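You operate a simulated robot arm through the tools that you are given. There is no shell and no other tool. Be economical: measure what you need, move in short steps, check, and stop when the job is done.

The job below is to be done with a simulated two-armed robot. You get a single attempt, and the scene is never put back.

## Task
Take the cap off the jar marked "26" on the top of the short bench under the window and lay it down there.

It is judged by the outcome, as a careful person would: the job done as asked, and still so three seconds after it is handed in. It fails if anything else is knocked over, pushed out of place, dropped, spilled or broken. Lids that push on must go on centred and level and be pressed home; caps that screw on are set level and turned clockwise until they are tight.

## Robot
Two 7-joint arms with two-finger parallel grippers on one trunk, on a base that drives. Base frame: it is fixed to the floor where the robot stands at the start and does not move with it; the origin is under the middle of the robot, x ahead of it, y to its left, z up; the surface under the hand at the start is at about z = 760. Lengths are in mm, angles in degrees, forces in N, time in s.
The left shoulder is at the start at [70, 187, 1240], the right one opposite. With the tool pointing down near the work surface each hand reaches from about 160 to 760 mm from the robot's upright axis, wherever it stands, measured 20 degrees to its own side. Payload 3.91 kg a hand.
The tool frame of a hand sits at the grasp point between the pads (the TCP): z along the fingers, y along the line on which they close. The tips reach 30 mm beyond it. Largest opening 110 mm; finger width 20, thickness 10; the body of the gripper, 48 by 112 mm, starts 55 mm behind the TCP.
Orientation is told as [roll, pitch, yaw] about the base's x, y, z axes, in that order, counted from this pose: with the fingers straight down and closing along the base's y, the tool's x points along the base's -x, its y along +y and its z along -z.

## Interface
- The arms move only by the tool step_arm. It takes "left_motion", "right_motion" or both (then of equal length, played together; a hand with none holds still); each is a list of rows, each a list of 7 numbers: the shift along the base's x, y, z in units of 400 mm (1.0 is 400 mm), then the turn, a rotation vector about the base's x, y, z in units of 45 degrees (1.0 is 45 degrees), then the opening, from 0 (shut) to 1 (fully open). In form: [[x, y, z, wx, wy, wz, hand], ...]. A call has 1 to 10 rows; each row is the pose to reach, as a shift and turn from the pose commanded when the call began. A call with a number of a shift or a turn outside -1 to 1 is refused whole. Each row takes 0.2 s and may step no farther than 50 mm and 8.6 degrees from the row before; otherwise, or with a gripper value out of range, the whole call is refused. Where a pose cannot be reached the arm comes as near as it can. A force on the tool above 40 N (or 10 N above the force at the start of the call, whichever is more), or a blocked arm, ends the call early, and 0.2 s more pass. The fingers move at their own pace (about 72 mm/s each) and stop on an object; they squeeze with about 34 N. The grip force told is the motor's: it shows also when the fingers shut on nothing. Time passes only in rows, and 0.2 s behind the last, so rows that repeat a pose let the fingers close. The reply holds the time, the measured pose of the TCP, the force on the tool along the base axes, the opening and the grip force, in the units named above and with some noise, with the torque about the TCP (base axes, N m) and any sound that the robot's microphone picked up.
- Cameras (640 x 400 px; columns grow to the right, rows downward): "scene" is now at [117.6, -65.3, 1469]; the picture's right is [-0.56, -0.83, -0.00], its down [-0.57, 0.38, -0.73] and it looks along [0.60, -0.41, -0.68] (base axes); focal length 266 px, centre (320, 200). "left" rides on the left gripper at [72, -17, -103] in its tool frame; the picture's right is [0.23, 0.97, 0.00], its down [-0.76, 0.18, -0.62] and it looks along [-0.61, 0.14, 0.78] (tool axes); focal length 222 px, centre (320, 200). "right" rides on the right gripper at [72, 17, -103] in its tool frame; the picture's right is [-0.23, 0.97, 0.00], its down [-0.76, -0.18, -0.62] and it looks along [-0.61, -0.14, 0.78] (tool axes); focal length 222 px, centre (320, 200). There is no depth. A picture from a camera that has moved, and an enlarged one, comes with that camera's place and axes in the base frame and with its lens. The place of the scene camera against the robot may be out by one fixed shift of up to 25 mm in any direction.
- get_image(camera): a new picture of that camera. The clock stands still meanwhile.
- slide_trunk(by): slides the trunk up (or, below 0, down) by that many mm; the arms and the scene camera ride with it, the base frame stays. It gives what a move gives, with no picture.
- roll_base(legs): drives the robot by 1 to 6 legs, each [ahead, turn to the left] in mm and degrees, along the robot's own axes; the way and the turn of a leg run together, so that a leg with both is an arc; at most 1500 mm and 180 degrees a leg. The arms and the cameras ride along, it lands a little off, and it stops where it bumps. It gives what a move gives.
- turn_head(pan, tilt): turns the head with the scene camera to pan (to the left, within 86 degrees either way) and tilt (down, from -29 to 69), counted from straight ahead of the robot. It gives what a move gives.
- inspect(camera, box): a new picture of the part [left, top, right, bottom] of that camera's present view, enlarged. The clock stands still meanwhile.
- close_job(): hands the job in; it is judged then, once.

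Work in short steps. Places have to be worked out from the pictures, the camera data and where the tool is seen: move nearer, look again, correct. Check each grasp and each placing, and mend what went wrong. You have 120 turns and 88 pictures in all, those below and enlarged ones among them. Open the grippers and draw the arms clear of the work before you hand the job in, unless the task says otherwise; then end with one line.

The tools are called after "Request:" as a command line: name --argument value ..., lists and objects as JSON in quotes. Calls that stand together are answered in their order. step_arm: Moves the arms, as the interface text tells. Its arguments: {"type":"object","properties":{"left_motion":{"type":"array","items":{"type":"array","items":{"type":"number"}}},"right_motion":{"type":"array","items":{"type":"array","items":{"type":"number"}}}},"required":[]} The other tools are called the same way: slide_trunk (by) slides the trunk up or down; roll_base (legs) drives the base; turn_head (pan, tilt) turns the head that bears the scene camera; get_image (camera) takes a picture; inspect (camera, box) takes an enlarged picture of a part of a camera's view; close_job () hands the job in.

At the start:

```text
time_s: 0.0
left_tool_pos: [457.7, 4.0, 1136.0]
left_tcp_rot: [-0.1, 0.0, 0.0]
left_wrist_force: [-0.3, 0.0, 0.3]
left_moment: [0.0, 0.01, 0.04]
left_width: 110.0
left_finger_force: 0.0
right_tool_pos: [435.4, -483.8, 1102.8]
right_tcp_rot: [0.0, 0.0, 0.0]
right_wrist_force: [0.2, 0.4, -0.8]
right_moment: [0.02, -0.02, 0.05]
right_width: 110.0
right_finger_force: 0.0
trunk travel left (down, up): [-750.0, 190.0]
robot x, y, heading: [1.1, -0.3, 0.1]
head pan, tilt: [-33.9, 43.2]
```

scene: 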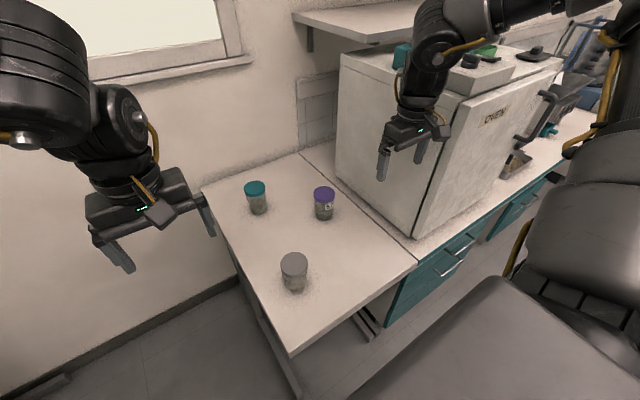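
right: 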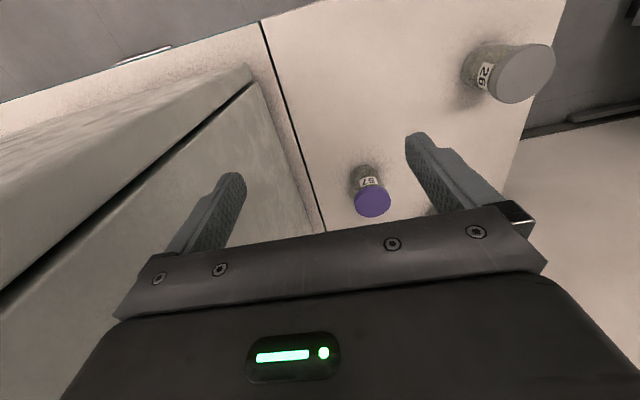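
left: 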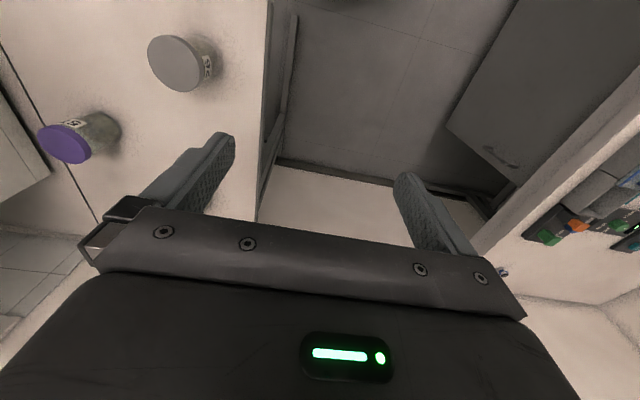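

The grey-capped jar reads "26"; from both wrist cameras I place its cap near (480, -211, 858). I'm taking closer views to see the kind of cap and the jar's size.

Request:
inspect --camera "scene" --box '[210, 160, 370, 310]'

Request:
inspect --camera "right" --box '[430, 20, 590, 120]'

Request:
inspect --camera "left" --box '[120, 10, 280, 110]'

```text
2.67 times, centred on (290, 235) of scene
camera zoom: at [117.6, -65.3, 1469.0], right [-0.56, -0.83, 0.0], down [-0.57, 0.38, -0.73], along [0.6, -0.41, -0.68], focal length 710 px, centre (400, 107)
```

zoom: 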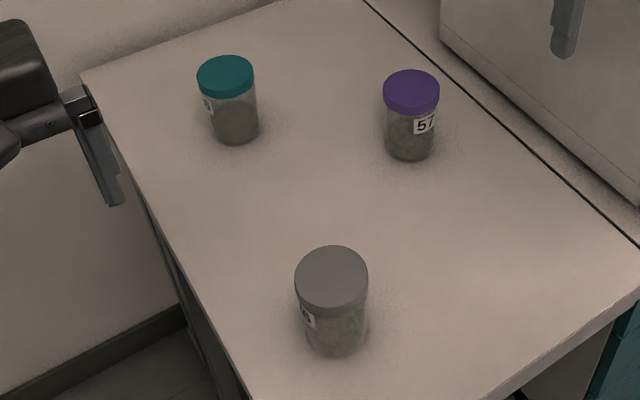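

```text
4.00 times, centred on (510, 70) of right
camera zoom: at [362.4, -467.5, 1204.9], right [0.23, 0.97, 0.0], down [0.76, -0.18, 0.62], along [0.61, -0.14, -0.78], focal length 888 px, centre (-440, 720)
```

zoom: 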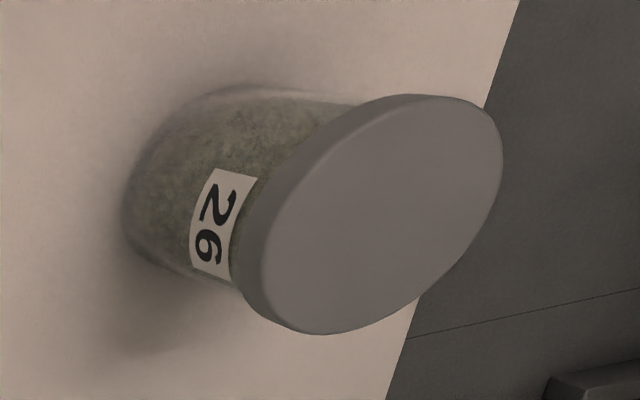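

```text
4.00 times, centred on (200, 60) of left
camera zoom: at [384.3, -13.6, 1238.9], right [-0.23, 0.97, 0.0], down [0.76, 0.18, 0.62], along [0.61, 0.14, -0.78], focal length 888 px, centre (800, 760)
```

zoom: 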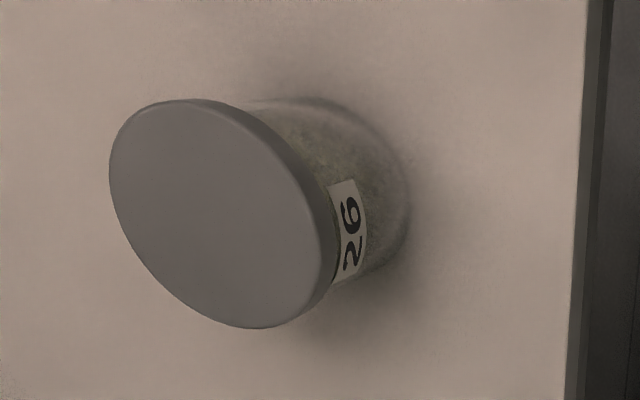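

The cap top works out at (480, -208, 863), about 70 mm across. It looks like a screw cap, so I will hold the jar body with the left hand from the bench's free left side (+y) and turn the cap from above with the right. First I reorient the left hand in free space so its fingers point along -y with its camera on top.

Request:
step_arm --left_motion '[[0, 0.02, 0, -0.096, 0.096, 0.096, 1], [0, 0.04, 0, -0.1925, 0.1925, 0.1925, 1], [0, 0.06, 0, -0.289, 0.289, 0.289, 1], [0, 0.08, 0, -0.385, 0.385, 0.385, 1], [0, 0.1, 0, -0.481, 0.481, 0.481, 1], [0, 0.12, 0, -0.5775, 0.5775, 0.5775, 1], [0, 0.14, 0, -0.674, 0.674, 0.674, 1], [0, 0.16, 0, -0.77, 0.77, 0.77, 1]]'

```text
time_s: 1.8
left_tool_pos: [457.1, 70.7, 1137.6]
left_tcp_rot: [-26.6, 42.0, 26.7]
left_wrist_force: [-0.5, 0.7, 0.0]
left_moment: [-0.04, 0.02, -0.01]
left_width: 110.1
left_finger_force: 0.2
right_tool_pos: [433.9, -481.4, 1103.1]
right_tcp_rot: [-0.1, 0.0, 0.0]
right_wrist_force: [0.0, 0.2, -0.1]
right_moment: [-0.02, 0.02, 0.0]
right_width: 110.0
right_finger_force: 0.1
trunk travel left (down, up): [-750.0, 190.0]
robot x, y, heading: [0.4, -2.3, 0.1]
head pan, tilt: [-33.9, 43.2]
```

The turn was reached without trouble; the second half follows.

Request:
step_arm --left_motion '[[0, 0, 0, -0.096, 0.096, 0.096, 1], [0, 0, -0.02, -0.1925, 0.1925, 0.1925, 1], [0, 0, -0.04, -0.289, 0.289, 0.289, 1], [0, 0, -0.06, -0.385, 0.385, 0.385, 1], [0, 0, -0.08, -0.481, 0.481, 0.481, 1], [0, 0, -0.1, -0.5775, 0.5775, 0.5775, 1], [0, 0, -0.12, -0.674, 0.674, 0.674, 1], [0, 0, -0.14, -0.77, 0.77, 0.77, 1]]'

Request:
get_image --camera "scene"

Request:
get_image --camera "left"

```text
time_s: 3.6
left_tool_pos: [457.3, 68.7, 1080.8]
left_tcp_rot: [139.8, 89.9, -130.2]
left_wrist_force: [-0.1, 0.2, -0.2]
left_moment: [-0.01, 0.02, -0.02]
left_width: 109.9
left_finger_force: 0.1
right_tool_pos: [433.7, -484.2, 1103.2]
right_tcp_rot: [0.0, 0.0, 0.0]
right_wrist_force: [-0.7, 0.2, 0.2]
right_moment: [-0.01, 0.03, -0.01]
right_width: 110.0
right_finger_force: 0.0
trunk travel left (down, up): [-750.0, 190.0]
robot x, y, heading: [-4.2, 2.0, 0.1]
head pan, tilt: [-33.9, 43.2]
```

```text
81 pictures are left
camera scene: at [117.2, -64.5, 1469.1], right [-0.56, -0.83, 0.0], down [-0.57, 0.38, -0.73], along [0.6, -0.41, -0.68], focal length 266 px, centre (320, 200)
```

scene: 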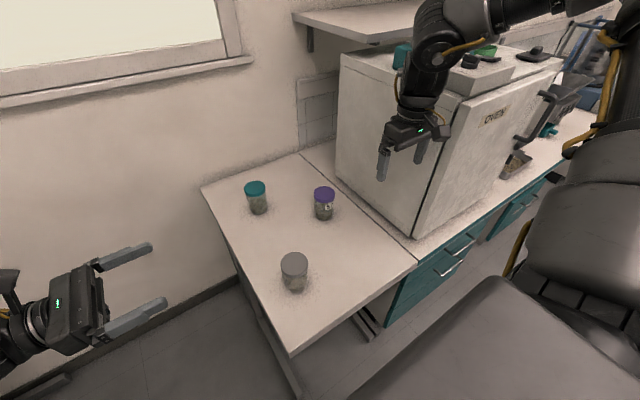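

```text
80 pictures are left
camera left: at [473.4, 171.8, 1152.2], right [-0.97, 0.0, 0.23], down [-0.18, 0.62, -0.76], along [-0.14, -0.78, -0.61], focal length 222 px, centre (320, 200)
```

left: 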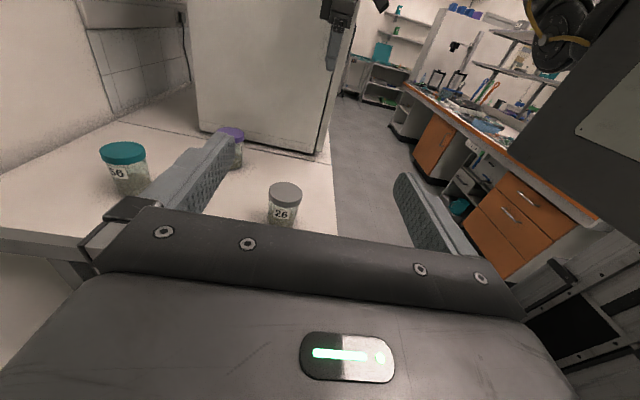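

Left fingers now point along -y. I bring it down with a slight tilt to a stand-off position off the bench's left edge, level with the jar body.

Request:
step_arm --left_motion '[[0.006, -0.03, -0.085, 0.028, 0, 0, 1], [0.013, -0.06, -0.17, 0.055, 0, 0, 1], [0.02, -0.1, -0.255, 0.083, 0, 0, 1], [0.026, -0.14, -0.34, 0.11, 0, 0, 1], [0.033, -0.18, -0.43, 0.14, 0, 0, 1], [0.04, -0.22, -0.52, 0.167, 0, 0, 1], [0.048, -0.26, -0.6, 0.195, 0, 0, 1], [0.056, -0.3, -0.67, 0.222, 0, 0, 1]]'

Request:
get_image --camera "scene"

Request:
get_image --camera "left"

```text
time_s: 5.4
left_tool_pos: [480.3, -53.4, 811.8]
left_tcp_rot: [0.1, 80.0, 90.1]
left_wrist_force: [-0.2, 0.7, -0.6]
left_moment: [0.02, 0.01, 0.01]
left_width: 110.2
left_finger_force: 0.0
right_tool_pos: [434.3, -485.2, 1102.5]
right_tcp_rot: [0.0, 0.0, 0.0]
right_wrist_force: [0.6, -0.2, 0.8]
right_moment: [0.0, -0.01, 0.0]
right_width: 109.8
right_finger_force: 0.1
trunk travel left (down, up): [-750.0, 190.0]
robot x, y, heading: [-0.1, -2.5, -0.2]
head pan, tilt: [-33.9, 43.2]
```

```text
79 pictures are left
camera scene: at [118.0, -66.1, 1468.9], right [-0.56, -0.83, 0.0], down [-0.57, 0.38, -0.73], along [0.6, -0.41, -0.69], focal length 266 px, centre (320, 200)
```

scene: 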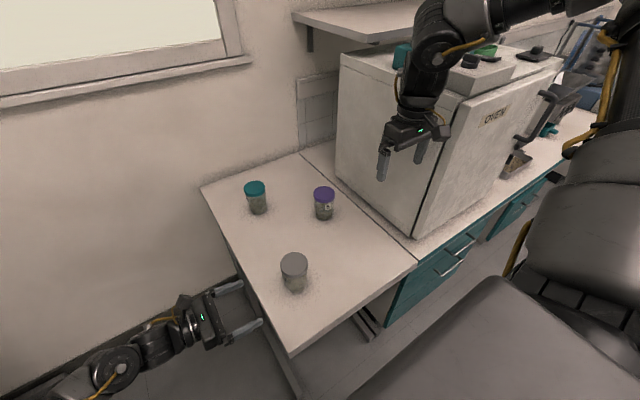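

```text
78 pictures are left
camera left: at [496.4, 36.3, 900.3], right [-0.97, -0.04, 0.22], down [-0.18, 0.75, -0.64], along [-0.14, -0.66, -0.73], focal length 222 px, centre (320, 200)
```

left: 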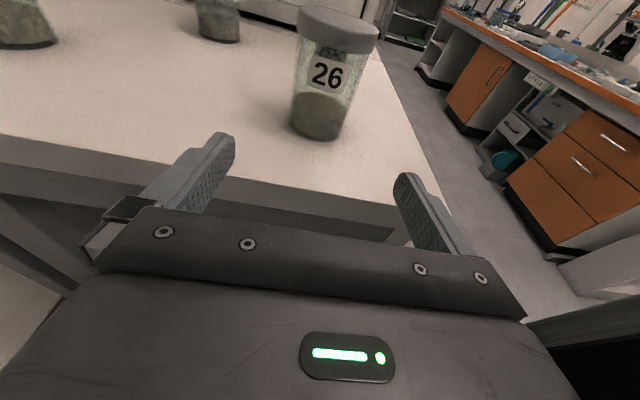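

Jar base front edge resolves to about (479, -183), so the jar centre is (480, -209), with the cap from z≈848 to 864. I slide the open left hand in around the body at z≈797.

Request:
step_arm --left_motion '[[0, -0.05, -0.02, 0, 0, 0, 1], [0, -0.11, -0.0375, 0, 0, 0, 1], [0, -0.17, -0.0375, 0, 0, 0, 1], [0, -0.23, -0.0375, 0, 0, 0, 1], [0, -0.29, -0.0375, 0, 0, 0, 1], [0, -0.34, -0.0375, 0, 0, 0, 1], [0, -0.375, -0.0375, 0, 0, 0, 1]]'

Request:
get_image --camera "left"

Request:
inspect --camera "scene" --box '[180, 220, 380, 345]'

```text
time_s: 7.0
left_tool_pos: [480.5, -201.7, 796.8]
left_tcp_rot: [0.4, 80.0, 90.5]
left_wrist_force: [0.1, -0.1, 0.0]
left_moment: [0.0, 0.0, 0.0]
left_width: 109.8
left_finger_force: 0.1
right_tool_pos: [433.3, -485.9, 1102.8]
right_tcp_rot: [0.1, 0.0, 0.0]
right_wrist_force: [0.5, 0.0, -0.6]
right_moment: [0.04, -0.02, -0.04]
right_width: 110.1
right_finger_force: 0.0
trunk travel left (down, up): [-750.0, 190.0]
robot x, y, heading: [2.1, 3.4, -0.2]
head pan, tilt: [-33.9, 43.2]
```

```text
77 pictures are left
camera left: at [496.3, -114.3, 885.6], right [-0.97, -0.04, 0.22], down [-0.18, 0.75, -0.64], along [-0.14, -0.67, -0.73], focal length 222 px, centre (320, 200)
```

left: 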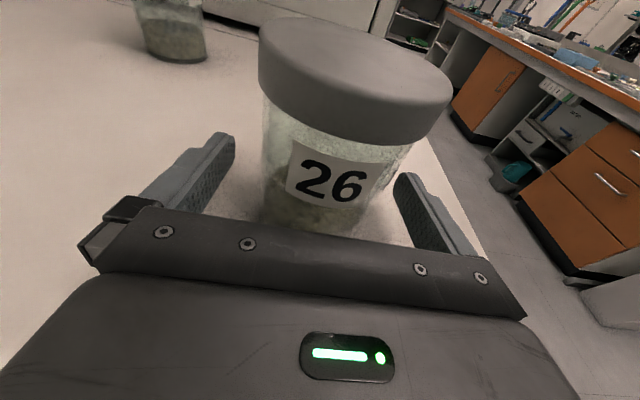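

```text
3.20 times, centred on (280, 282) of scene
camera zoom: at [117.6, -66.1, 1468.9], right [-0.56, -0.83, 0.0], down [-0.57, 0.38, -0.73], along [0.6, -0.41, -0.69], focal length 852 px, centre (448, -64)
```

zoom: 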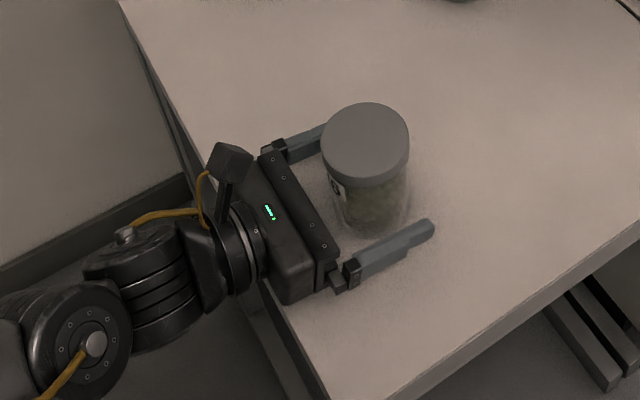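

The jar stands between the left fingers, with its axis near x≈478. I nudge the hand 2 mm and close on the body.

Request:
step_arm --left_motion '[[-0.005, -0.01, 0, 0, 0, 0, 1], [-0.005, -0.01, 0, 0, 0, 0, 0.6], [-0.005, -0.01, 0, 0, 0, 0, 0.3], [-0.005, -0.01, 0, 0, 0, 0, 0.3], [-0.005, -0.01, 0, 0, 0, 0, 0.3]]'

Request:
get_image --camera "left"

```text
time_s: 8.2
left_tool_pos: [477.9, -205.5, 797.2]
left_tcp_rot: [0.3, 80.0, 90.2]
left_wrist_force: [0.2, -0.5, 0.2]
left_moment: [0.0, -0.06, -0.02]
left_width: 66.4
left_finger_force: 34.1
right_tool_pos: [434.8, -485.3, 1104.0]
right_tcp_rot: [0.1, 0.0, 0.0]
right_wrist_force: [-0.6, -0.1, -0.7]
right_moment: [0.01, 0.01, 0.02]
right_width: 110.0
right_finger_force: 0.0
trunk travel left (down, up): [-750.0, 190.0]
robot x, y, heading: [2.2, 0.7, -0.1]
head pan, tilt: [-33.9, 43.2]
```

```text
75 pictures are left
camera left: at [494.0, -117.4, 885.6], right [-0.97, -0.04, 0.22], down [-0.18, 0.75, -0.64], along [-0.14, -0.67, -0.73], focal length 222 px, centre (320, 200)
```

left: 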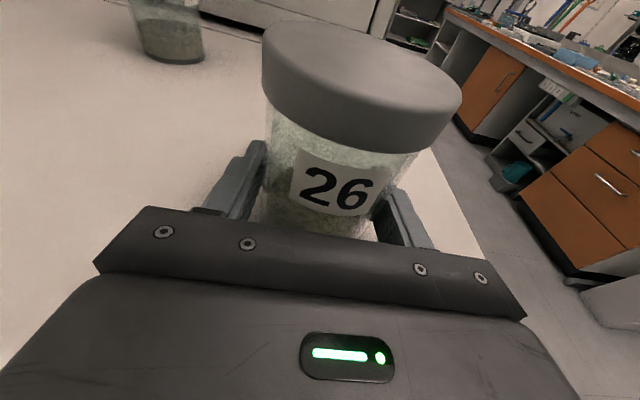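

Jar gripped firmly (66.4 mm, 34 N) without force on the wrist. Now I bring the right hand over the cap, first away from the oven and then yawing clockwise to get a long counter-clockwise stroke.

Request:
step_arm --right_motion '[[0.01, 0.07, 0, 0, 0, 0, 1], [0.02, 0.14, 0, 0, 0, 0, 1], [0.03, 0.21, 0, 0, 0, 0, 1], [0.04, 0.28, 0, 0, 0, -0.14, 1], [0.05, 0.35, 0, 0, 0, -0.28, 1], [0.06, 0.42, 0, 0, 0, -0.42, 1], [0.07, 0.49, 0, 0, 0, -0.56, 1], [0.08, 0.56, 0, 0, 0, -0.7, 1], [0.09, 0.63, 0, 0, 0, -0.85, 1], [0.1075, 0.69, 0, 0, 0, -1.0, 1]]'

Request:
step_arm --right_motion '[[0, 0, -0.05, 0, 0, -0.16, 0.95], [0, 0, -0.1, 0, 0, -0.32, 0.9], [0, 0, -0.15, 0, 0, -0.48, 0.85], [0, 0, -0.2, 0, 0, -0.64, 0.85], [0, 0, -0.25, 0, 0, -0.8, 0.85], [0, 0, -0.3, 0, 0, -0.8, 0.85]]'

Request:
get_image --camera "right"

Request:
get_image --camera "scene"

```text
time_s: 10.4
left_tool_pos: [477.6, -203.4, 797.0]
left_tcp_rot: [0.3, 80.2, 90.6]
left_wrist_force: [0.4, 0.3, -0.1]
left_moment: [0.03, -0.03, -0.02]
left_width: 67.0
left_finger_force: 33.9
right_tool_pos: [570.2, -377.0, 1165.2]
right_tcp_rot: [-0.2, -0.1, -43.1]
right_wrist_force: [0.7, -0.3, 0.0]
right_moment: [-0.05, 0.01, 0.05]
right_width: 110.0
right_finger_force: 0.1
right hand out of reach, approached as far as the arm can: row 6, 7, 8, 9, 10
trunk travel left (down, up): [-750.0, 190.0]
robot x, y, heading: [3.0, 1.9, 0.3]
head pan, tilt: [-33.9, 43.2]
```

```text
time_s: 11.8
left_tool_pos: [477.4, -206.0, 797.2]
left_tcp_rot: [0.3, 80.0, 90.3]
left_wrist_force: [-1.8, -0.3, 0.8]
left_moment: [-0.01, -0.07, 0.02]
left_width: 66.6
left_finger_force: 33.9
right_tool_pos: [611.1, -532.8, 1097.5]
right_tcp_rot: [0.0, 0.0, -81.0]
right_wrist_force: [0.1, -0.1, 1.4]
right_moment: [-0.02, 0.01, -0.04]
right_width: 93.5
right_finger_force: 0.1
right hand out of reach, approached as far as the arm can: row 1, 2, 3, 4, 5, 6
trunk travel left (down, up): [-750.0, 190.0]
robot x, y, heading: [-0.3, -0.2, 0.0]
head pan, tilt: [-33.9, 43.2]
```

```text
74 pictures are left
camera right: at [617.3, -458.0, 1199.1], right [1.0, -0.07, 0.0], down [-0.06, -0.78, 0.62], along [-0.05, -0.62, -0.78], focal length 222 px, centre (320, 200)
```

right: 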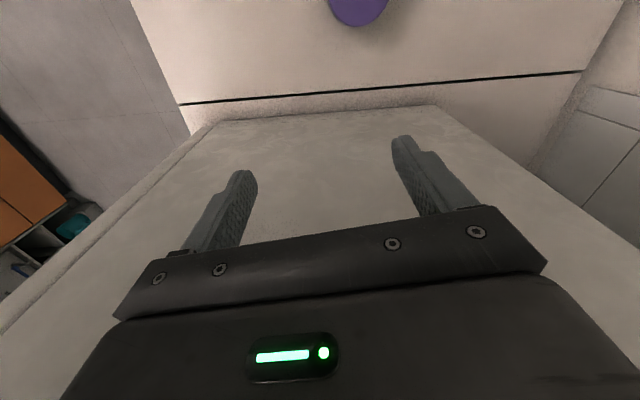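

```text
73 pictures are left
camera scene: at [116.8, -64.5, 1469.0], right [-0.56, -0.83, 0.0], down [-0.57, 0.38, -0.73], along [0.6, -0.41, -0.68], focal length 266 px, centre (320, 200)
```

scene: 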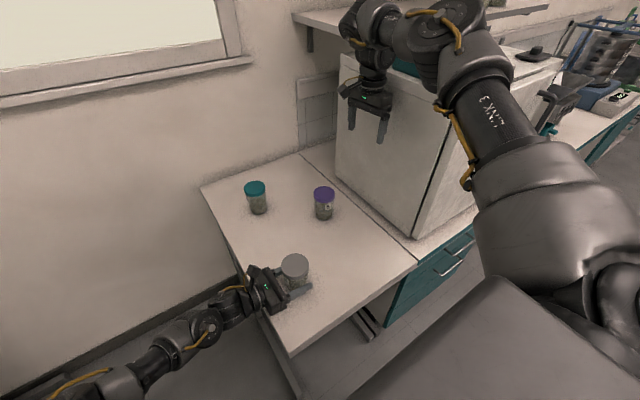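

The clockwise yaw is beyond the right wrist's reach, and the hand wandered to above the oven. I turn the yaw back in small steps and watch where it goes.

Request:
step_arm --right_motion '[[0, 0, 0.05, 0, 0, 0.16, 0.85], [0, 0, 0.1, 0, 0, 0.32, 0.85]]'

```text
time_s: 12.4
left_tool_pos: [476.7, -205.5, 796.9]
left_tcp_rot: [0.3, 79.9, 90.2]
left_wrist_force: [-1.0, 0.2, 1.1]
left_moment: [0.07, -0.1, 0.01]
left_width: 66.6
left_finger_force: 34.7
right_tool_pos: [602.0, -531.2, 1134.7]
right_tcp_rot: [0.2, -0.2, -66.4]
right_wrist_force: [-0.6, -0.7, -0.8]
right_moment: [0.01, 0.05, 0.01]
right_width: 93.5
right_finger_force: 0.0
right hand out of reach, approached as far as the arm can: row 1, 2
trunk travel left (down, up): [-750.0, 190.0]
robot x, y, heading: [-0.1, -3.5, 0.0]
head pan, tilt: [-33.9, 43.2]
```

It responds relative to its actual pose. I carry on back toward the start pose with yaw returning.

Request:
step_arm --right_motion '[[-0.04, 0, 0.02, 0, 0, 0.16, 0.85], [-0.1, 0.01, 0.03, 0, 0, 0.32, 0.85], [-0.17, 0.03, 0.03, 0, 0, 0.48, 0.85], [-0.24, 0.05, 0.03, 0, 0, 0.64, 0.85], [-0.31, 0.08, 0.03, 0, 0, 0.8, 0.85], [-0.38, 0.12, 0.02, 0, 0, 0.96, 0.85]]'

Request:
get_image --camera "scene"

```text
time_s: 13.8
left_tool_pos: [477.1, -206.4, 796.4]
left_tcp_rot: [0.1, 80.0, 90.1]
left_wrist_force: [-0.4, -0.1, -1.6]
left_moment: [0.0, -0.01, 0.01]
left_width: 66.7
left_finger_force: 34.6
right_tool_pos: [449.6, -482.1, 1142.9]
right_tcp_rot: [0.0, -0.1, -23.4]
right_wrist_force: [0.2, 0.2, -0.2]
right_moment: [0.01, 0.0, 0.02]
right_width: 93.4
right_finger_force: 0.0
trunk travel left (down, up): [-750.0, 190.0]
robot x, y, heading: [-2.6, -0.8, 0.3]
head pan, tilt: [-33.9, 43.2]
```

```text
72 pictures are left
camera scene: at [116.2, -65.2, 1469.1], right [-0.56, -0.83, 0.0], down [-0.57, 0.38, -0.73], along [0.61, -0.41, -0.68], focal length 266 px, centre (320, 200)
```

scene: 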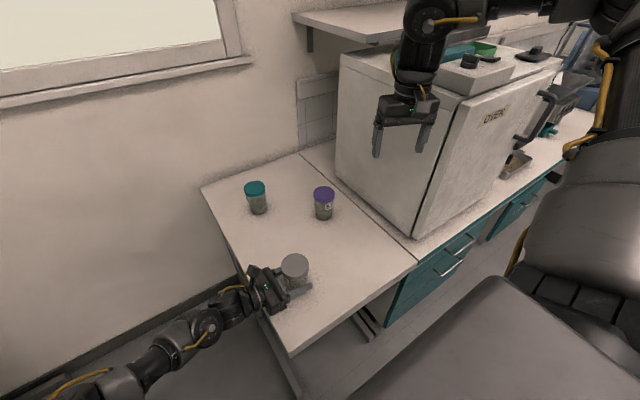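

Back in a safe pose. Now I move over the cap with yaw near 0, lowering on the way.

Request:
step_arm --right_motion '[[0, 0.07, -0.03, 0, 0, 0.1, 0.85], [0.01, 0.14, -0.07, 0, 0, 0.2, 0.85], [0.02, 0.21, -0.12, 0, 0, 0.3, 0.85], [0.03, 0.28, -0.17, 0, 0, 0.4, 0.85], [0.04, 0.35, -0.22, 0, 0, 0.5, 0.85], [0.05, 0.42, -0.27, 0, 0, 0.5, 0.85], [0.06, 0.49, -0.32, 0, 0, 0.5, 0.85], [0.065, 0.56, -0.36, 0, 0, 0.5, 0.85], [0.07, 0.63, -0.4, 0, 0, 0.5, 0.85], [0.07, 0.683, -0.42, 0, 0, 0.5, 0.85]]'

Request:
get_image --camera "right"

Request:
get_image --camera "scene"

```text
time_s: 16.0
left_tool_pos: [477.6, -207.1, 797.6]
left_tcp_rot: [0.4, 80.0, 90.4]
left_wrist_force: [-1.0, 0.0, -0.1]
left_moment: [0.02, -0.06, 0.02]
left_width: 66.3
left_finger_force: 34.2
right_tool_pos: [467.6, -248.4, 994.4]
right_tcp_rot: [0.1, -0.1, -0.9]
right_wrist_force: [-0.5, 0.2, -0.8]
right_moment: [-0.01, 0.01, 0.01]
right_width: 93.4
right_finger_force: 0.0
right hand out of reach, approached as far as the arm can: row 9, 10
trunk travel left (down, up): [-750.0, 190.0]
robot x, y, heading: [3.2, -2.6, -0.0]
head pan, tilt: [-33.9, 43.2]
```

```text
71 pictures are left
camera right: at [395.3, -229.4, 1096.8], right [0.24, 0.97, 0.0], down [0.76, -0.19, 0.62], along [0.6, -0.15, -0.78], focal length 222 px, centre (320, 200)
```

right: 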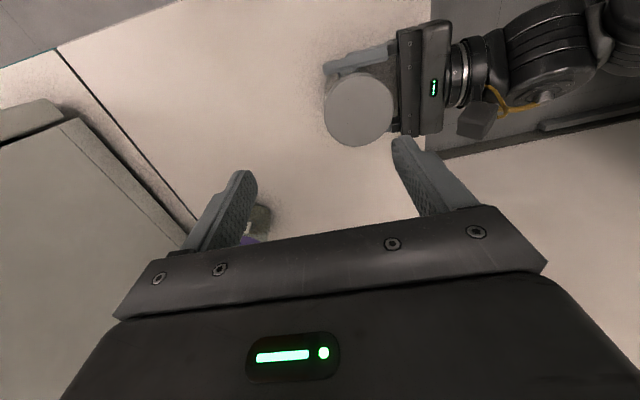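

```text
70 pictures are left
camera scene: at [117.7, -65.2, 1469.0], right [-0.56, -0.83, 0.0], down [-0.57, 0.38, -0.73], along [0.6, -0.41, -0.68], focal length 266 px, centre (320, 200)
```

scene: 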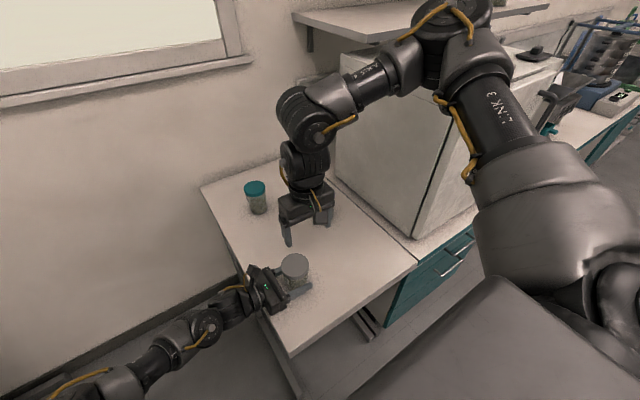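

The right hand stopped 40 mm short in y. I try positive yaw and lower height, which should relax the wrist.

Request:
step_arm --right_motion '[[0.0, 0, 0, 0, 0, 0.16, 0.85], [0.0, 0.0, -0.02, 0, 0, 0.32, 0.85], [0.01, 0.03, -0.04, 0, 0, 0.48, 0.85], [0.02, 0.065, -0.05, 0, 0, 0.64, 0.85], [0.025, 0.098, -0.06, 0, 0, 0.8, 0.85]]'

```text
time_s: 17.2
left_tool_pos: [477.2, -205.2, 796.4]
left_tcp_rot: [0.3, 80.1, 90.3]
left_wrist_force: [-0.9, 0.4, -0.6]
left_moment: [0.02, -0.08, 0.0]
left_width: 66.6
left_finger_force: 33.5
right_tool_pos: [462.2, -246.9, 991.7]
right_tcp_rot: [0.0, -0.1, 35.2]
right_wrist_force: [0.2, -0.6, 0.4]
right_moment: [-0.02, 0.01, -0.01]
right_width: 93.7
right_finger_force: 0.1
right hand out of reach, approached as far as the arm can: row 2, 3, 4, 5
trunk travel left (down, up): [-750.0, 190.0]
robot x, y, heading: [1.0, -1.8, 0.0]
head pan, tilt: [-33.9, 43.2]
```

The limit fits a minimum distance from the shoulder, so I move outward in x, lower, and then come in over the cap.

Request:
step_arm --right_motion '[[0.06, 0, 0, 0, 0, 0, 0.85], [0.12, 0, 0, 0, 0, 0, 0.85], [0.17, 0.02, -0.03, 0, 0, 0, 0.85], [0.17, 0.06, -0.08, 0, 0, 0, 0.85], [0.14, 0.095, -0.12, 0, 0, 0, 0.85], [0.09, 0.095, -0.13, 0, 0, 0, 0.85], [0.04, 0.095, -0.13, 0, 0, 0, 0.85]]'

Request:
get_image --camera "right"

```text
time_s: 18.8
left_tool_pos: [476.5, -206.9, 796.8]
left_tcp_rot: [0.4, 80.0, 90.3]
left_wrist_force: [-0.8, -0.1, -1.1]
left_moment: [0.01, -0.03, 0.02]
left_width: 66.6
left_finger_force: 33.7
right_tool_pos: [459.5, -257.4, 972.2]
right_tcp_rot: [0.1, -0.2, 35.1]
right_wrist_force: [-0.1, -0.1, 0.1]
right_moment: [0.0, 0.01, 0.01]
right_width: 93.6
right_finger_force: 0.0
right hand out of reach, approached as far as the arm can: row 1, 2, 3, 4, 5, 6, 7
trunk travel left (down, up): [-750.0, 190.0]
robot x, y, heading: [-0.1, 0.5, -0.1]
head pan, tilt: [-33.9, 43.2]
```

```text
69 pictures are left
camera right: at [390.6, -284.7, 1075.1], right [-0.37, 0.93, 0.0], down [0.72, 0.29, 0.62], along [0.58, 0.23, -0.78], focal length 222 px, centre (320, 200)
```

right: 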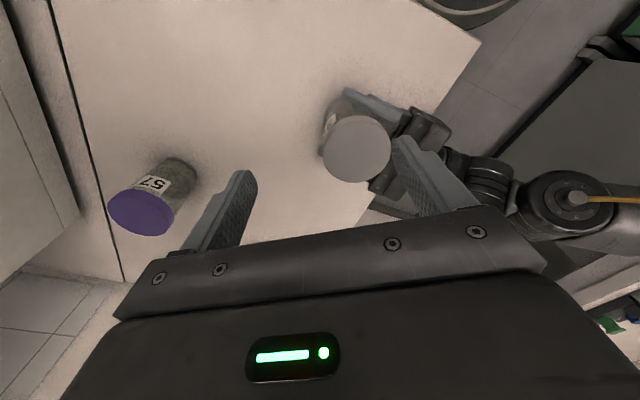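

Still stuck, so a joint is probably at its stop after the detour. I back off to -y and bring yaw to 0 at this height, then check.

Request:
step_arm --right_motion '[[0, -0.07, 0, 0, 0, -0.1, 0.85], [0, -0.15, 0, 0, 0, -0.2, 0.85], [0, -0.23, 0, 0, 0, -0.35, 0.85], [0, -0.31, 0, 0, 0, -0.5, 0.85], [0, -0.39, 0, 0, 0, -0.65, 0.85], [0, -0.45, 0, 0, 0, -0.78, 0.85]]'

Request:
get_image --camera "scene"

```text
time_s: 20.2
left_tool_pos: [477.2, -208.1, 798.1]
left_tcp_rot: [0.2, 80.0, 90.2]
left_wrist_force: [-0.2, -0.4, -0.2]
left_moment: [-0.01, 0.0, -0.01]
left_width: 66.6
left_finger_force: 33.8
right_tool_pos: [459.3, -438.3, 971.1]
right_tcp_rot: [0.2, 0.0, 0.0]
right_wrist_force: [0.4, 0.0, 0.8]
right_moment: [0.02, 0.01, 0.01]
right_width: 93.6
right_finger_force: 0.1
trunk travel left (down, up): [-750.0, 190.0]
robot x, y, heading: [-1.8, 3.0, 0.1]
head pan, tilt: [-33.9, 43.2]
```

```text
68 pictures are left
camera scene: at [117.3, -66.2, 1469.0], right [-0.56, -0.83, 0.0], down [-0.57, 0.38, -0.73], along [0.6, -0.41, -0.68], focal length 266 px, centre (320, 200)
```

scene: 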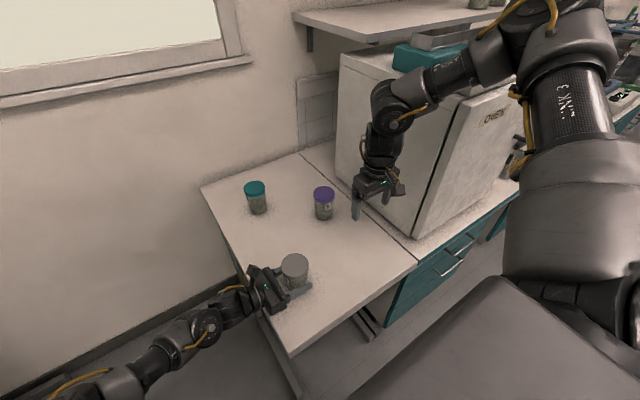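

Free again with the elbow out to the right. I go back in +y at a greater x and lower.

Request:
step_arm --right_motion '[[0.03, 0.05, -0.03, 0, 0, 0, 0.85], [0.06, 0.11, -0.06, 0, 0, 0, 0.85], [0.08, 0.18, -0.08, 0, 0, 0, 0.85], [0.08, 0.25, -0.08, 0, 0, 0, 0.85], [0.08, 0.32, -0.08, 0, 0, 0, 0.85], [0.08, 0.39, -0.08, 0, 0, 0, 0.85], [0.08, 0.45, -0.08, 0, 0, 0, 0.85]]'

```text
time_s: 21.8
left_tool_pos: [477.0, -205.9, 796.7]
left_tcp_rot: [0.3, 80.0, 90.4]
left_wrist_force: [-1.5, 0.0, -0.1]
left_moment: [0.03, -0.02, 0.01]
left_width: 66.7
left_finger_force: 34.5
right_tool_pos: [480.7, -277.3, 957.7]
right_tcp_rot: [0.1, 0.1, 0.0]
right_wrist_force: [-0.8, -0.2, 0.3]
right_moment: [-0.03, 0.02, -0.02]
right_width: 93.5
right_finger_force: 0.0
right hand out of reach, approached as far as the arm can: row 6, 7
trunk travel left (down, up): [-750.0, 190.0]
robot x, y, heading: [3.0, -0.0, 0.1]
head pan, tilt: [-33.9, 43.2]
```

The right arm's boundary lies near y≈-270 in this stance, so I'll change the stance: release the jar, pull both hands back, and turn the base left so that the jar lies farther on the right arm's side.

Request:
step_arm --left_motion '[[0, 0, 0, 0, 0, 0, 0.6], [0, 0, 0, 0, 0, 0, 1], [0, 0, 0, 0, 0, 0, 1], [0, 0.06, 0, 0, 0, 0, 1], [0, 0.12, 0, 0, 0, 0, 1], [0, 0.2, 0, 0, 0, 0, 1], [0, 0.28, 0.02, 0, 0, 0, 1], [0, 0.36, 0.04, 0, 0, 0, 1], [0, 0.44, 0.06, 0, 0, 0, 1]]' --right_motion '[[0, -0.04, 0.0, 0, 0, 0, 0.85], [0, -0.1, 0.03, 0, 0, 0, 0.85], [0, -0.16, 0.06, 0, 0, 0, 0.85], [-0.02, -0.22, 0.1, 0, 0, 0, 0.85], [-0.04, -0.28, 0.14, 0, 0, 0, 0.85], [-0.06, -0.34, 0.18, 0, 0, 0, 0.85], [-0.06, -0.4, 0.22, 0, 0, 0, 0.85], [-0.06, -0.4, 0.24, 0, 0, 0, 0.85], [-0.06, -0.4, 0.24, 0, 0, 0, 0.85]]'

Request:
get_image --camera "scene"

```text
time_s: 23.8
left_tool_pos: [477.1, -30.3, 820.4]
left_tcp_rot: [0.3, 80.1, 90.4]
left_wrist_force: [-0.3, -0.2, 0.3]
left_moment: [0.0, 0.0, 0.01]
left_width: 109.8
left_finger_force: 0.1
right_tool_pos: [456.9, -436.8, 1053.6]
right_tcp_rot: [0.0, 0.0, 0.0]
right_wrist_force: [0.7, 0.4, 0.2]
right_moment: [-0.01, 0.02, 0.04]
right_width: 93.5
right_finger_force: 0.1
trunk travel left (down, up): [-750.0, 190.0]
robot x, y, heading: [-1.4, -4.4, -0.2]
head pan, tilt: [-33.9, 43.2]
```

```text
67 pictures are left
camera scene: at [117.3, -63.9, 1469.0], right [-0.56, -0.83, 0.0], down [-0.57, 0.38, -0.73], along [0.6, -0.41, -0.68], focal length 266 px, centre (320, 200)
```

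scene: 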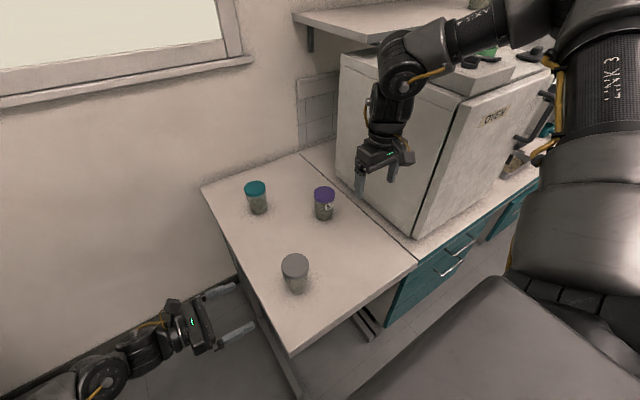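

Jar undisturbed and both hands clear. Turning the base 18° left.

Request:
roll_base --legs '[[0, 18]]'

Request:
get_image --camera "scene"

Request:
get_image --camera "right"

```text
time_s: 25.2
left_tool_pos: [463.8, 118.6, 820.6]
left_tcp_rot: [0.3, 80.0, 108.3]
left_wrist_force: [-0.1, 0.4, -0.3]
left_moment: [0.01, 0.06, 0.01]
left_width: 110.0
left_finger_force: 0.0
right_tool_pos: [569.9, -274.8, 1052.6]
right_tcp_rot: [0.1, 0.1, 17.8]
right_wrist_force: [-0.2, 0.9, -0.9]
right_moment: [0.04, 0.0, 0.01]
right_width: 93.5
right_finger_force: 0.0
trunk travel left (down, up): [-750.0, 190.0]
robot x, y, heading: [2.7, -4.1, 17.9]
head pan, tilt: [-33.9, 43.2]
```

```text
66 pictures are left
camera scene: at [126.2, -27.0, 1469.0], right [-0.28, -0.96, 0.0], down [-0.66, 0.19, -0.73], along [0.7, -0.2, -0.68], focal length 266 px, centre (320, 200)
```

scene: 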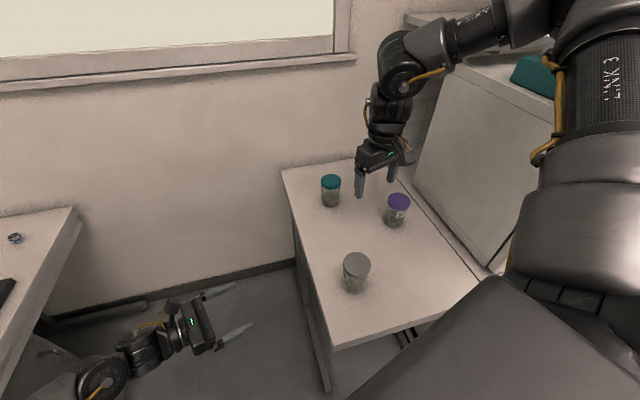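

```text
65 pictures are left
camera right: at [496.7, -281.3, 1154.7], right [-0.08, 1.0, 0.0], down [0.78, 0.07, 0.62], along [0.62, 0.05, -0.78], focal length 222 px, centre (320, 200)
```

right: 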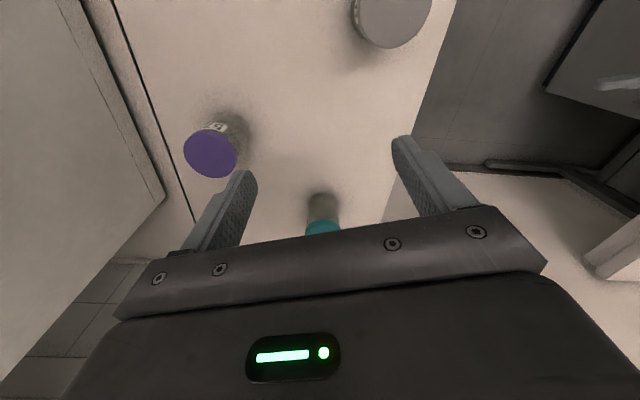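

Now I move the right hand to directly above the cap at z≈960 to test reach.

Request:
step_arm --right_motion '[[-0.03, 0.02, -0.04, 0, 0, 0, 0.85], [-0.07, 0.05, -0.08, 0, 0, 0, 0.85], [-0.11, 0.08, -0.12, 0, 0, 0, 0.85], [-0.15, 0.11, -0.16, 0, 0, 0, 0.85], [-0.19, 0.14, -0.2, 0, 0, 0, 0.85], [-0.23, 0.164, -0.23, 0, 0, 0, 0.85]]'

Request:
get_image --camera "right"

```text
time_s: 26.6
left_tool_pos: [464.4, 118.3, 821.0]
left_tcp_rot: [0.4, 80.0, 108.3]
left_wrist_force: [-0.8, -0.1, -0.2]
left_moment: [-0.01, 0.02, 0.05]
left_width: 109.7
left_finger_force: 0.2
right_tool_pos: [477.7, -208.4, 962.4]
right_tcp_rot: [0.0, 0.0, 18.0]
right_wrist_force: [0.1, -0.1, -0.5]
right_moment: [0.04, 0.01, 0.03]
right_width: 93.6
right_finger_force: 0.0
trunk travel left (down, up): [-750.0, 190.0]
robot x, y, heading: [-1.8, 2.2, 17.9]
head pan, tilt: [-33.9, 43.2]
```

```text
64 pictures are left
camera right: at [404.3, -215.0, 1064.0], right [-0.08, 1.0, 0.0], down [0.78, 0.07, 0.62], along [0.62, 0.05, -0.78], focal length 222 px, centre (320, 200)
```

right: 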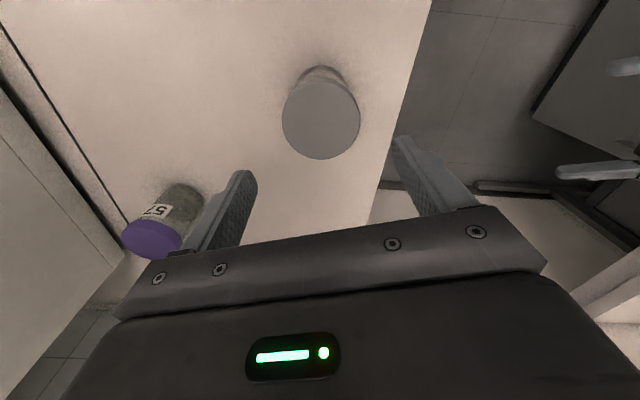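

Reach is fine here. I now test the yaw range at this height, clockwise first.

Request:
step_arm --right_motion '[[0, 0, 0, 0, 0, -0.16, 0.85], [0, 0, 0, 0, 0, -0.33, 0.85], [0, 0, 0, 0, 0, -0.5, 0.85], [0, 0, 0, 0, 0, -0.67, 0.85], [0, 0, 0, 0, 0, -0.84, 0.85], [0, 0, 0, 0, 0, -1, 0.85]]'

```text
time_s: 28.0
left_tool_pos: [464.6, 117.3, 821.6]
left_tcp_rot: [0.3, 80.0, 108.1]
left_wrist_force: [-0.6, -0.2, -0.4]
left_moment: [-0.02, 0.0, -0.01]
left_width: 110.3
left_finger_force: 0.1
right_tool_pos: [558.3, -337.6, 948.9]
right_tcp_rot: [0.5, 0.6, -26.2]
right_wrist_force: [0.0, 0.4, 0.2]
right_moment: [-0.01, 0.01, 0.0]
right_width: 93.3
right_finger_force: 0.1
right hand out of reach, approached as far as the arm can: row 2, 3, 4, 5, 6
trunk travel left (down, up): [-750.0, 190.0]
robot x, y, heading: [-3.5, -1.4, 17.9]
head pan, tilt: [-33.9, 43.2]
```

Clockwise is limited to about yaw +5. I go back over the cap and test the counter-clockwise side.

Request:
step_arm --right_motion '[[0, 0, 0.02, 0, 0, 0.16, 0.85], [0, 0, 0.03, 0, 0, 0.33, 0.85], [0, 0, 0.03, 0, 0, 0.5, 0.85], [0, 0, 0.03, 0, 0, 0.67, 0.85], [-0.04, 0.05, 0.03, 0, 0, 0.84, 0.85], [-0.09, 0.12, 0.03, 0, 0, 1, 0.85], [-0.14, 0.2, 0.03, 0, 0, 1, 0.85], [-0.18, 0.27, 0.03, 0, 0, 1, 0.85], [-0.21, 0.323, 0.03, 0, 0, 1, 0.85]]'

Request:
step_arm --right_motion '[[0, 0, 0, 0, 0, 0.16, 0.85], [0, 0, 0, 0, 0, 0.33, 0.85], [0, 0, 0, 0, 0, 0.5, 0.85], [0, 0, 0, 0, 0, 0.67, 0.85], [0, 0, 0, 0, 0, 0.84, 0.85], [0, 0, 0, 0, 0, 1, 0.85]]'

Request:
step_arm --right_motion '[[0, 0, 0, 0, 0, 0.16, 0.85], [0, 0, 0, 0, 0, 0.33, 0.85], [0, 0, 0, 0, 0, 0.5, 0.85], [0, 0, 0, 0, 0, 0.67, 0.85], [0, 0, 0, 0, 0, 0.84, 0.85], [0, 0, 0, 0, 0, 1, 0.85]]'

```text
time_s: 30.0
left_tool_pos: [464.7, 117.6, 819.7]
left_tcp_rot: [0.5, 80.0, 108.4]
left_wrist_force: [0.3, 0.0, -0.4]
left_moment: [0.01, 0.0, -0.01]
left_width: 110.2
left_finger_force: 0.1
right_tool_pos: [473.8, -206.7, 958.5]
right_tcp_rot: [0.0, 0.0, 18.1]
right_wrist_force: [0.4, -0.7, 0.6]
right_moment: [-0.03, -0.02, 0.03]
right_width: 93.6
right_finger_force: 0.1
trunk travel left (down, up): [-750.0, 190.0]
robot x, y, heading: [-0.7, -0.7, 17.9]
head pan, tilt: [-33.9, 43.2]
```

```text
time_s: 31.4
left_tool_pos: [464.6, 117.3, 820.1]
left_tcp_rot: [0.3, 79.9, 108.3]
left_wrist_force: [-0.1, 0.3, -0.1]
left_moment: [0.0, 0.02, -0.01]
left_width: 110.0
left_finger_force: 0.1
right_tool_pos: [474.0, -206.5, 959.9]
right_tcp_rot: [0.1, 0.0, 63.1]
right_wrist_force: [-0.4, 0.2, 0.4]
right_moment: [0.02, 0.02, 0.0]
right_width: 93.7
right_finger_force: 0.1
trunk travel left (down, up): [-750.0, 190.0]
robot x, y, heading: [2.1, -0.8, 17.9]
head pan, tilt: [-33.9, 43.2]
```

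```text
time_s: 32.8
left_tool_pos: [464.9, 117.3, 820.1]
left_tcp_rot: [0.3, 80.0, 108.3]
left_wrist_force: [0.4, -0.5, 0.0]
left_moment: [-0.06, -0.01, -0.03]
left_width: 109.9
left_finger_force: 0.0
right_tool_pos: [473.2, -207.5, 959.3]
right_tcp_rot: [-0.1, 0.1, 108.2]
right_wrist_force: [-0.7, 0.9, 0.5]
right_moment: [0.01, 0.0, 0.01]
right_width: 93.3
right_finger_force: 0.1
trunk travel left (down, up): [-750.0, 190.0]
robot x, y, heading: [3.0, -0.9, 18.1]
head pan, tilt: [-33.9, 43.2]
```

Counter-clockwise is free to 108° at least; one more step to see how far it goes.

Request:
step_arm --right_motion '[[0, 0, 0, 0, 0, 0.16, 0.85], [0, 0, 0, 0, 0, 0.33, 0.85], [0, 0, 0, 0, 0, 0.5, 0.85], [0, 0, 0, 0, 0, 0.67, 0.85], [0, 0, 0, 0, 0, 0.84, 0.85], [0, 0, 0, 0, 0, 1, 0.85]]'

Request:
get_image --camera "right"

```text
time_s: 34.2
left_tool_pos: [462.8, 117.9, 820.4]
left_tcp_rot: [0.3, 80.0, 108.3]
left_wrist_force: [-0.4, -0.3, 0.1]
left_moment: [0.02, -0.04, -0.02]
left_width: 110.0
left_finger_force: 0.1
right_tool_pos: [473.3, -207.0, 960.5]
right_tcp_rot: [0.0, -0.1, 153.1]
right_wrist_force: [-1.0, 0.3, -0.1]
right_moment: [-0.03, 0.02, -0.02]
right_width: 93.4
right_finger_force: 0.1
trunk travel left (down, up): [-750.0, 190.0]
robot x, y, heading: [2.9, 0.8, 18.0]
head pan, tilt: [-33.9, 43.2]
```

```text
63 pictures are left
camera right: at [531.7, -254.6, 1062.0], right [-0.64, -0.77, 0.0], down [-0.6, 0.5, 0.62], along [-0.48, 0.4, -0.78], focal length 222 px, centre (320, 200)
```

right: 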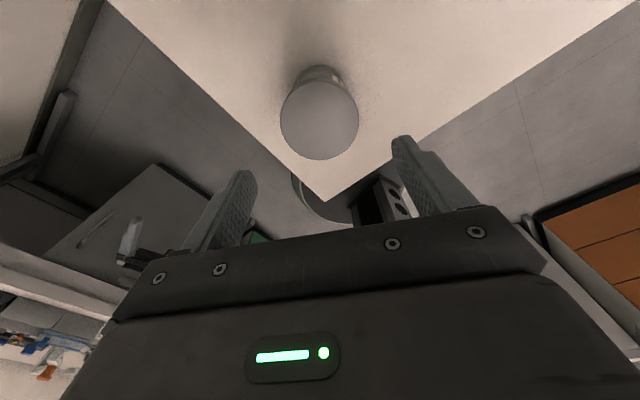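

The right wrist has a usable range of yaw 18→153°, and two views agree on the cap axis at (476.5, -209). Now I bring the left hand back in, approaching along its present heading.

Request:
step_arm --left_motion '[[-0.02, -0.08, -0.02, 0, 0, 0, 1], [-0.04, -0.17, -0.04, 0, 0, 0, 1], [-0.06, -0.26, -0.0575, 0, 0, 0, 1], [-0.075, -0.35, -0.0575, 0, 0, 0, 1], [-0.085, -0.41, -0.0575, 0, 0, 0, 1], [-0.085, -0.46, -0.0575, 0, 0, 0, 1]]'

Request:
get_image --camera "left"

```text
time_s: 35.6
left_tool_pos: [429.6, -67.2, 797.6]
left_tcp_rot: [0.1, 80.0, 108.3]
left_wrist_force: [-0.7, -0.8, -0.8]
left_moment: [-0.01, 0.01, 0.02]
left_width: 110.0
left_finger_force: 0.0
right_tool_pos: [474.3, -207.2, 959.4]
right_tcp_rot: [0.1, 0.0, 152.9]
right_wrist_force: [-1.2, -1.2, 0.0]
right_moment: [0.0, -0.01, -0.01]
right_width: 93.5
right_finger_force: 0.0
trunk travel left (down, up): [-750.0, 190.0]
robot x, y, heading: [2.4, 0.7, 17.9]
head pan, tilt: [-33.9, 43.2]
```

```text
62 pictures are left
camera left: at [417.6, 23.0, 885.9], right [-0.91, -0.34, 0.22], down [-0.4, 0.65, -0.64], along [0.07, -0.68, -0.73], focal length 222 px, centre (320, 200)
```

left: 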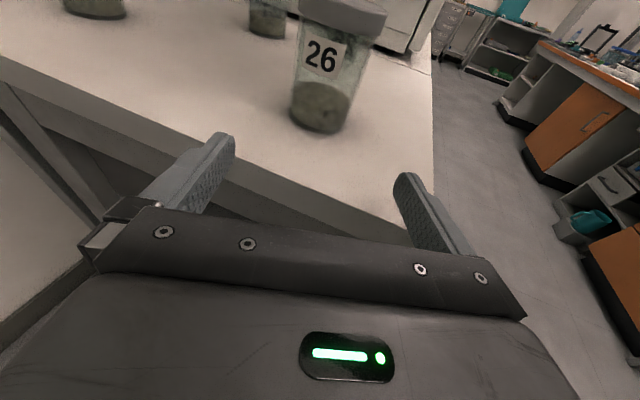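

Alignment looks as before. Advancing around the jar body.

Request:
step_arm --left_motion '[[0.019, -0.058, 0, 0, 0, 0, 1], [0.038, -0.116, 0, 0, 0, 0, 1], [0.057, -0.174, 0, 0, 0, 0, 1], [0.076, -0.232, 0, 0, 0, 0, 1], [0.095, -0.29, 0, 0, 0, 0, 1], [0.112, -0.343, 0, 0, 0, 0, 1]]'

Request:
get_image --camera "left"

```text
time_s: 37.0
left_tool_pos: [476.7, -188.2, 794.4]
left_tcp_rot: [-0.4, 80.1, 107.6]
left_wrist_force: [-6.8, 0.2, 11.3]
left_moment: [0.63, 0.65, 0.44]
left_width: 109.8
left_finger_force: 0.0
right_tool_pos: [473.4, -208.0, 960.3]
right_tcp_rot: [0.1, 0.1, 152.8]
right_wrist_force: [0.7, -0.7, -0.8]
right_moment: [-0.02, 0.0, 0.03]
right_width: 93.6
right_finger_force: 0.0
trunk travel left (down, up): [-750.0, 190.0]
robot x, y, heading: [1.0, -3.6, 17.9]
head pan, tilt: [-33.9, 43.2]
stopped in row 6 (left hand): the force on the tool passed its limit at 68 N (the readings are from after the stop); the commanded pose is now the measured one
```

```text
61 pictures are left
camera left: at [464.0, -97.2, 882.8], right [-0.91, -0.34, 0.22], down [-0.4, 0.65, -0.64], along [0.07, -0.68, -0.73], focal length 222 px, centre (320, 200)
```

left: 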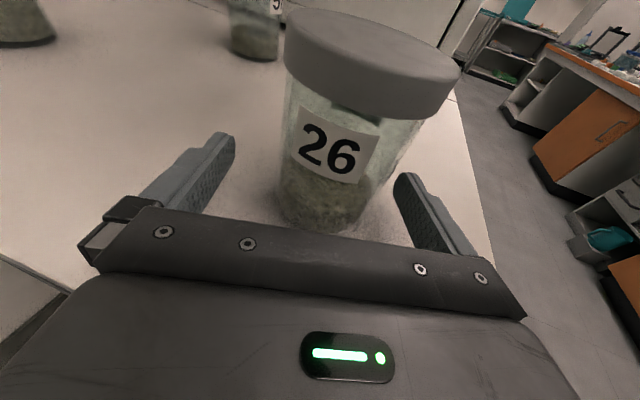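

The left hand met something, pushing up and back on it. I look before moving on.

Request:
get_image --camera "scene"

Request:
inspect --camera "scene" --box '[240, 230, 420, 345]'

```text
60 pictures are left
camera scene: at [123.7, -26.4, 1469.3], right [-0.28, -0.96, 0.0], down [-0.66, 0.19, -0.73], along [0.7, -0.2, -0.68], focal length 266 px, centre (320, 200)
```

scene: 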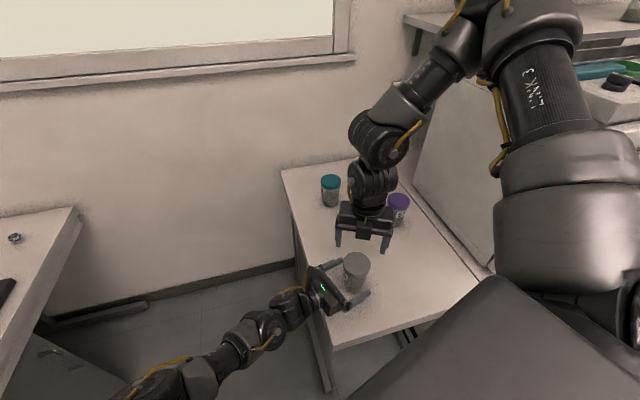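

```text
3.48 times, centred on (330, 288) of scene
camera zoom: at [123.7, -26.4, 1469.3], right [-0.28, -0.96, 0.0], down [-0.66, 0.19, -0.73], along [0.7, -0.2, -0.68], focal length 926 px, centre (285, -104)
```

zoom: 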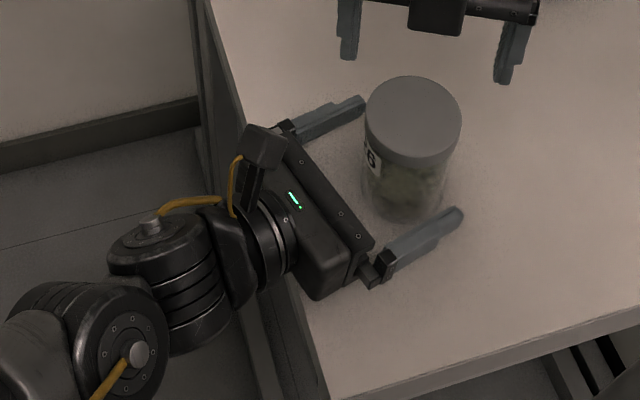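

Force and moment place the contact under the gripper body near the bench edge (≈(437,-128,764)). I lift the left hand 12 mm, see whether the force vanishes.

Request:
step_arm --left_motion '[[-0.01, 0.03, 0.015, 0, 0, 0, 1], [-0.01, 0.03, 0.03, 0, 0, 0, 1], [-0.01, 0.03, 0.03, 0, 0, 0, 1]]'

```text
time_s: 37.8
left_tool_pos: [473.5, -178.8, 805.3]
left_tcp_rot: [0.4, 80.0, 108.3]
left_wrist_force: [0.7, 0.0, -0.7]
left_moment: [0.0, 0.0, 0.01]
left_width: 110.0
left_finger_force: 0.2
right_tool_pos: [472.5, -208.0, 959.8]
right_tcp_rot: [0.0, -0.1, 152.9]
right_wrist_force: [0.1, -0.2, 0.4]
right_moment: [0.03, 0.02, 0.0]
right_width: 93.4
right_finger_force: 0.0
trunk travel left (down, up): [-750.0, 190.0]
robot x, y, heading: [1.4, 2.0, 17.9]
head pan, tilt: [-33.9, 43.2]
```

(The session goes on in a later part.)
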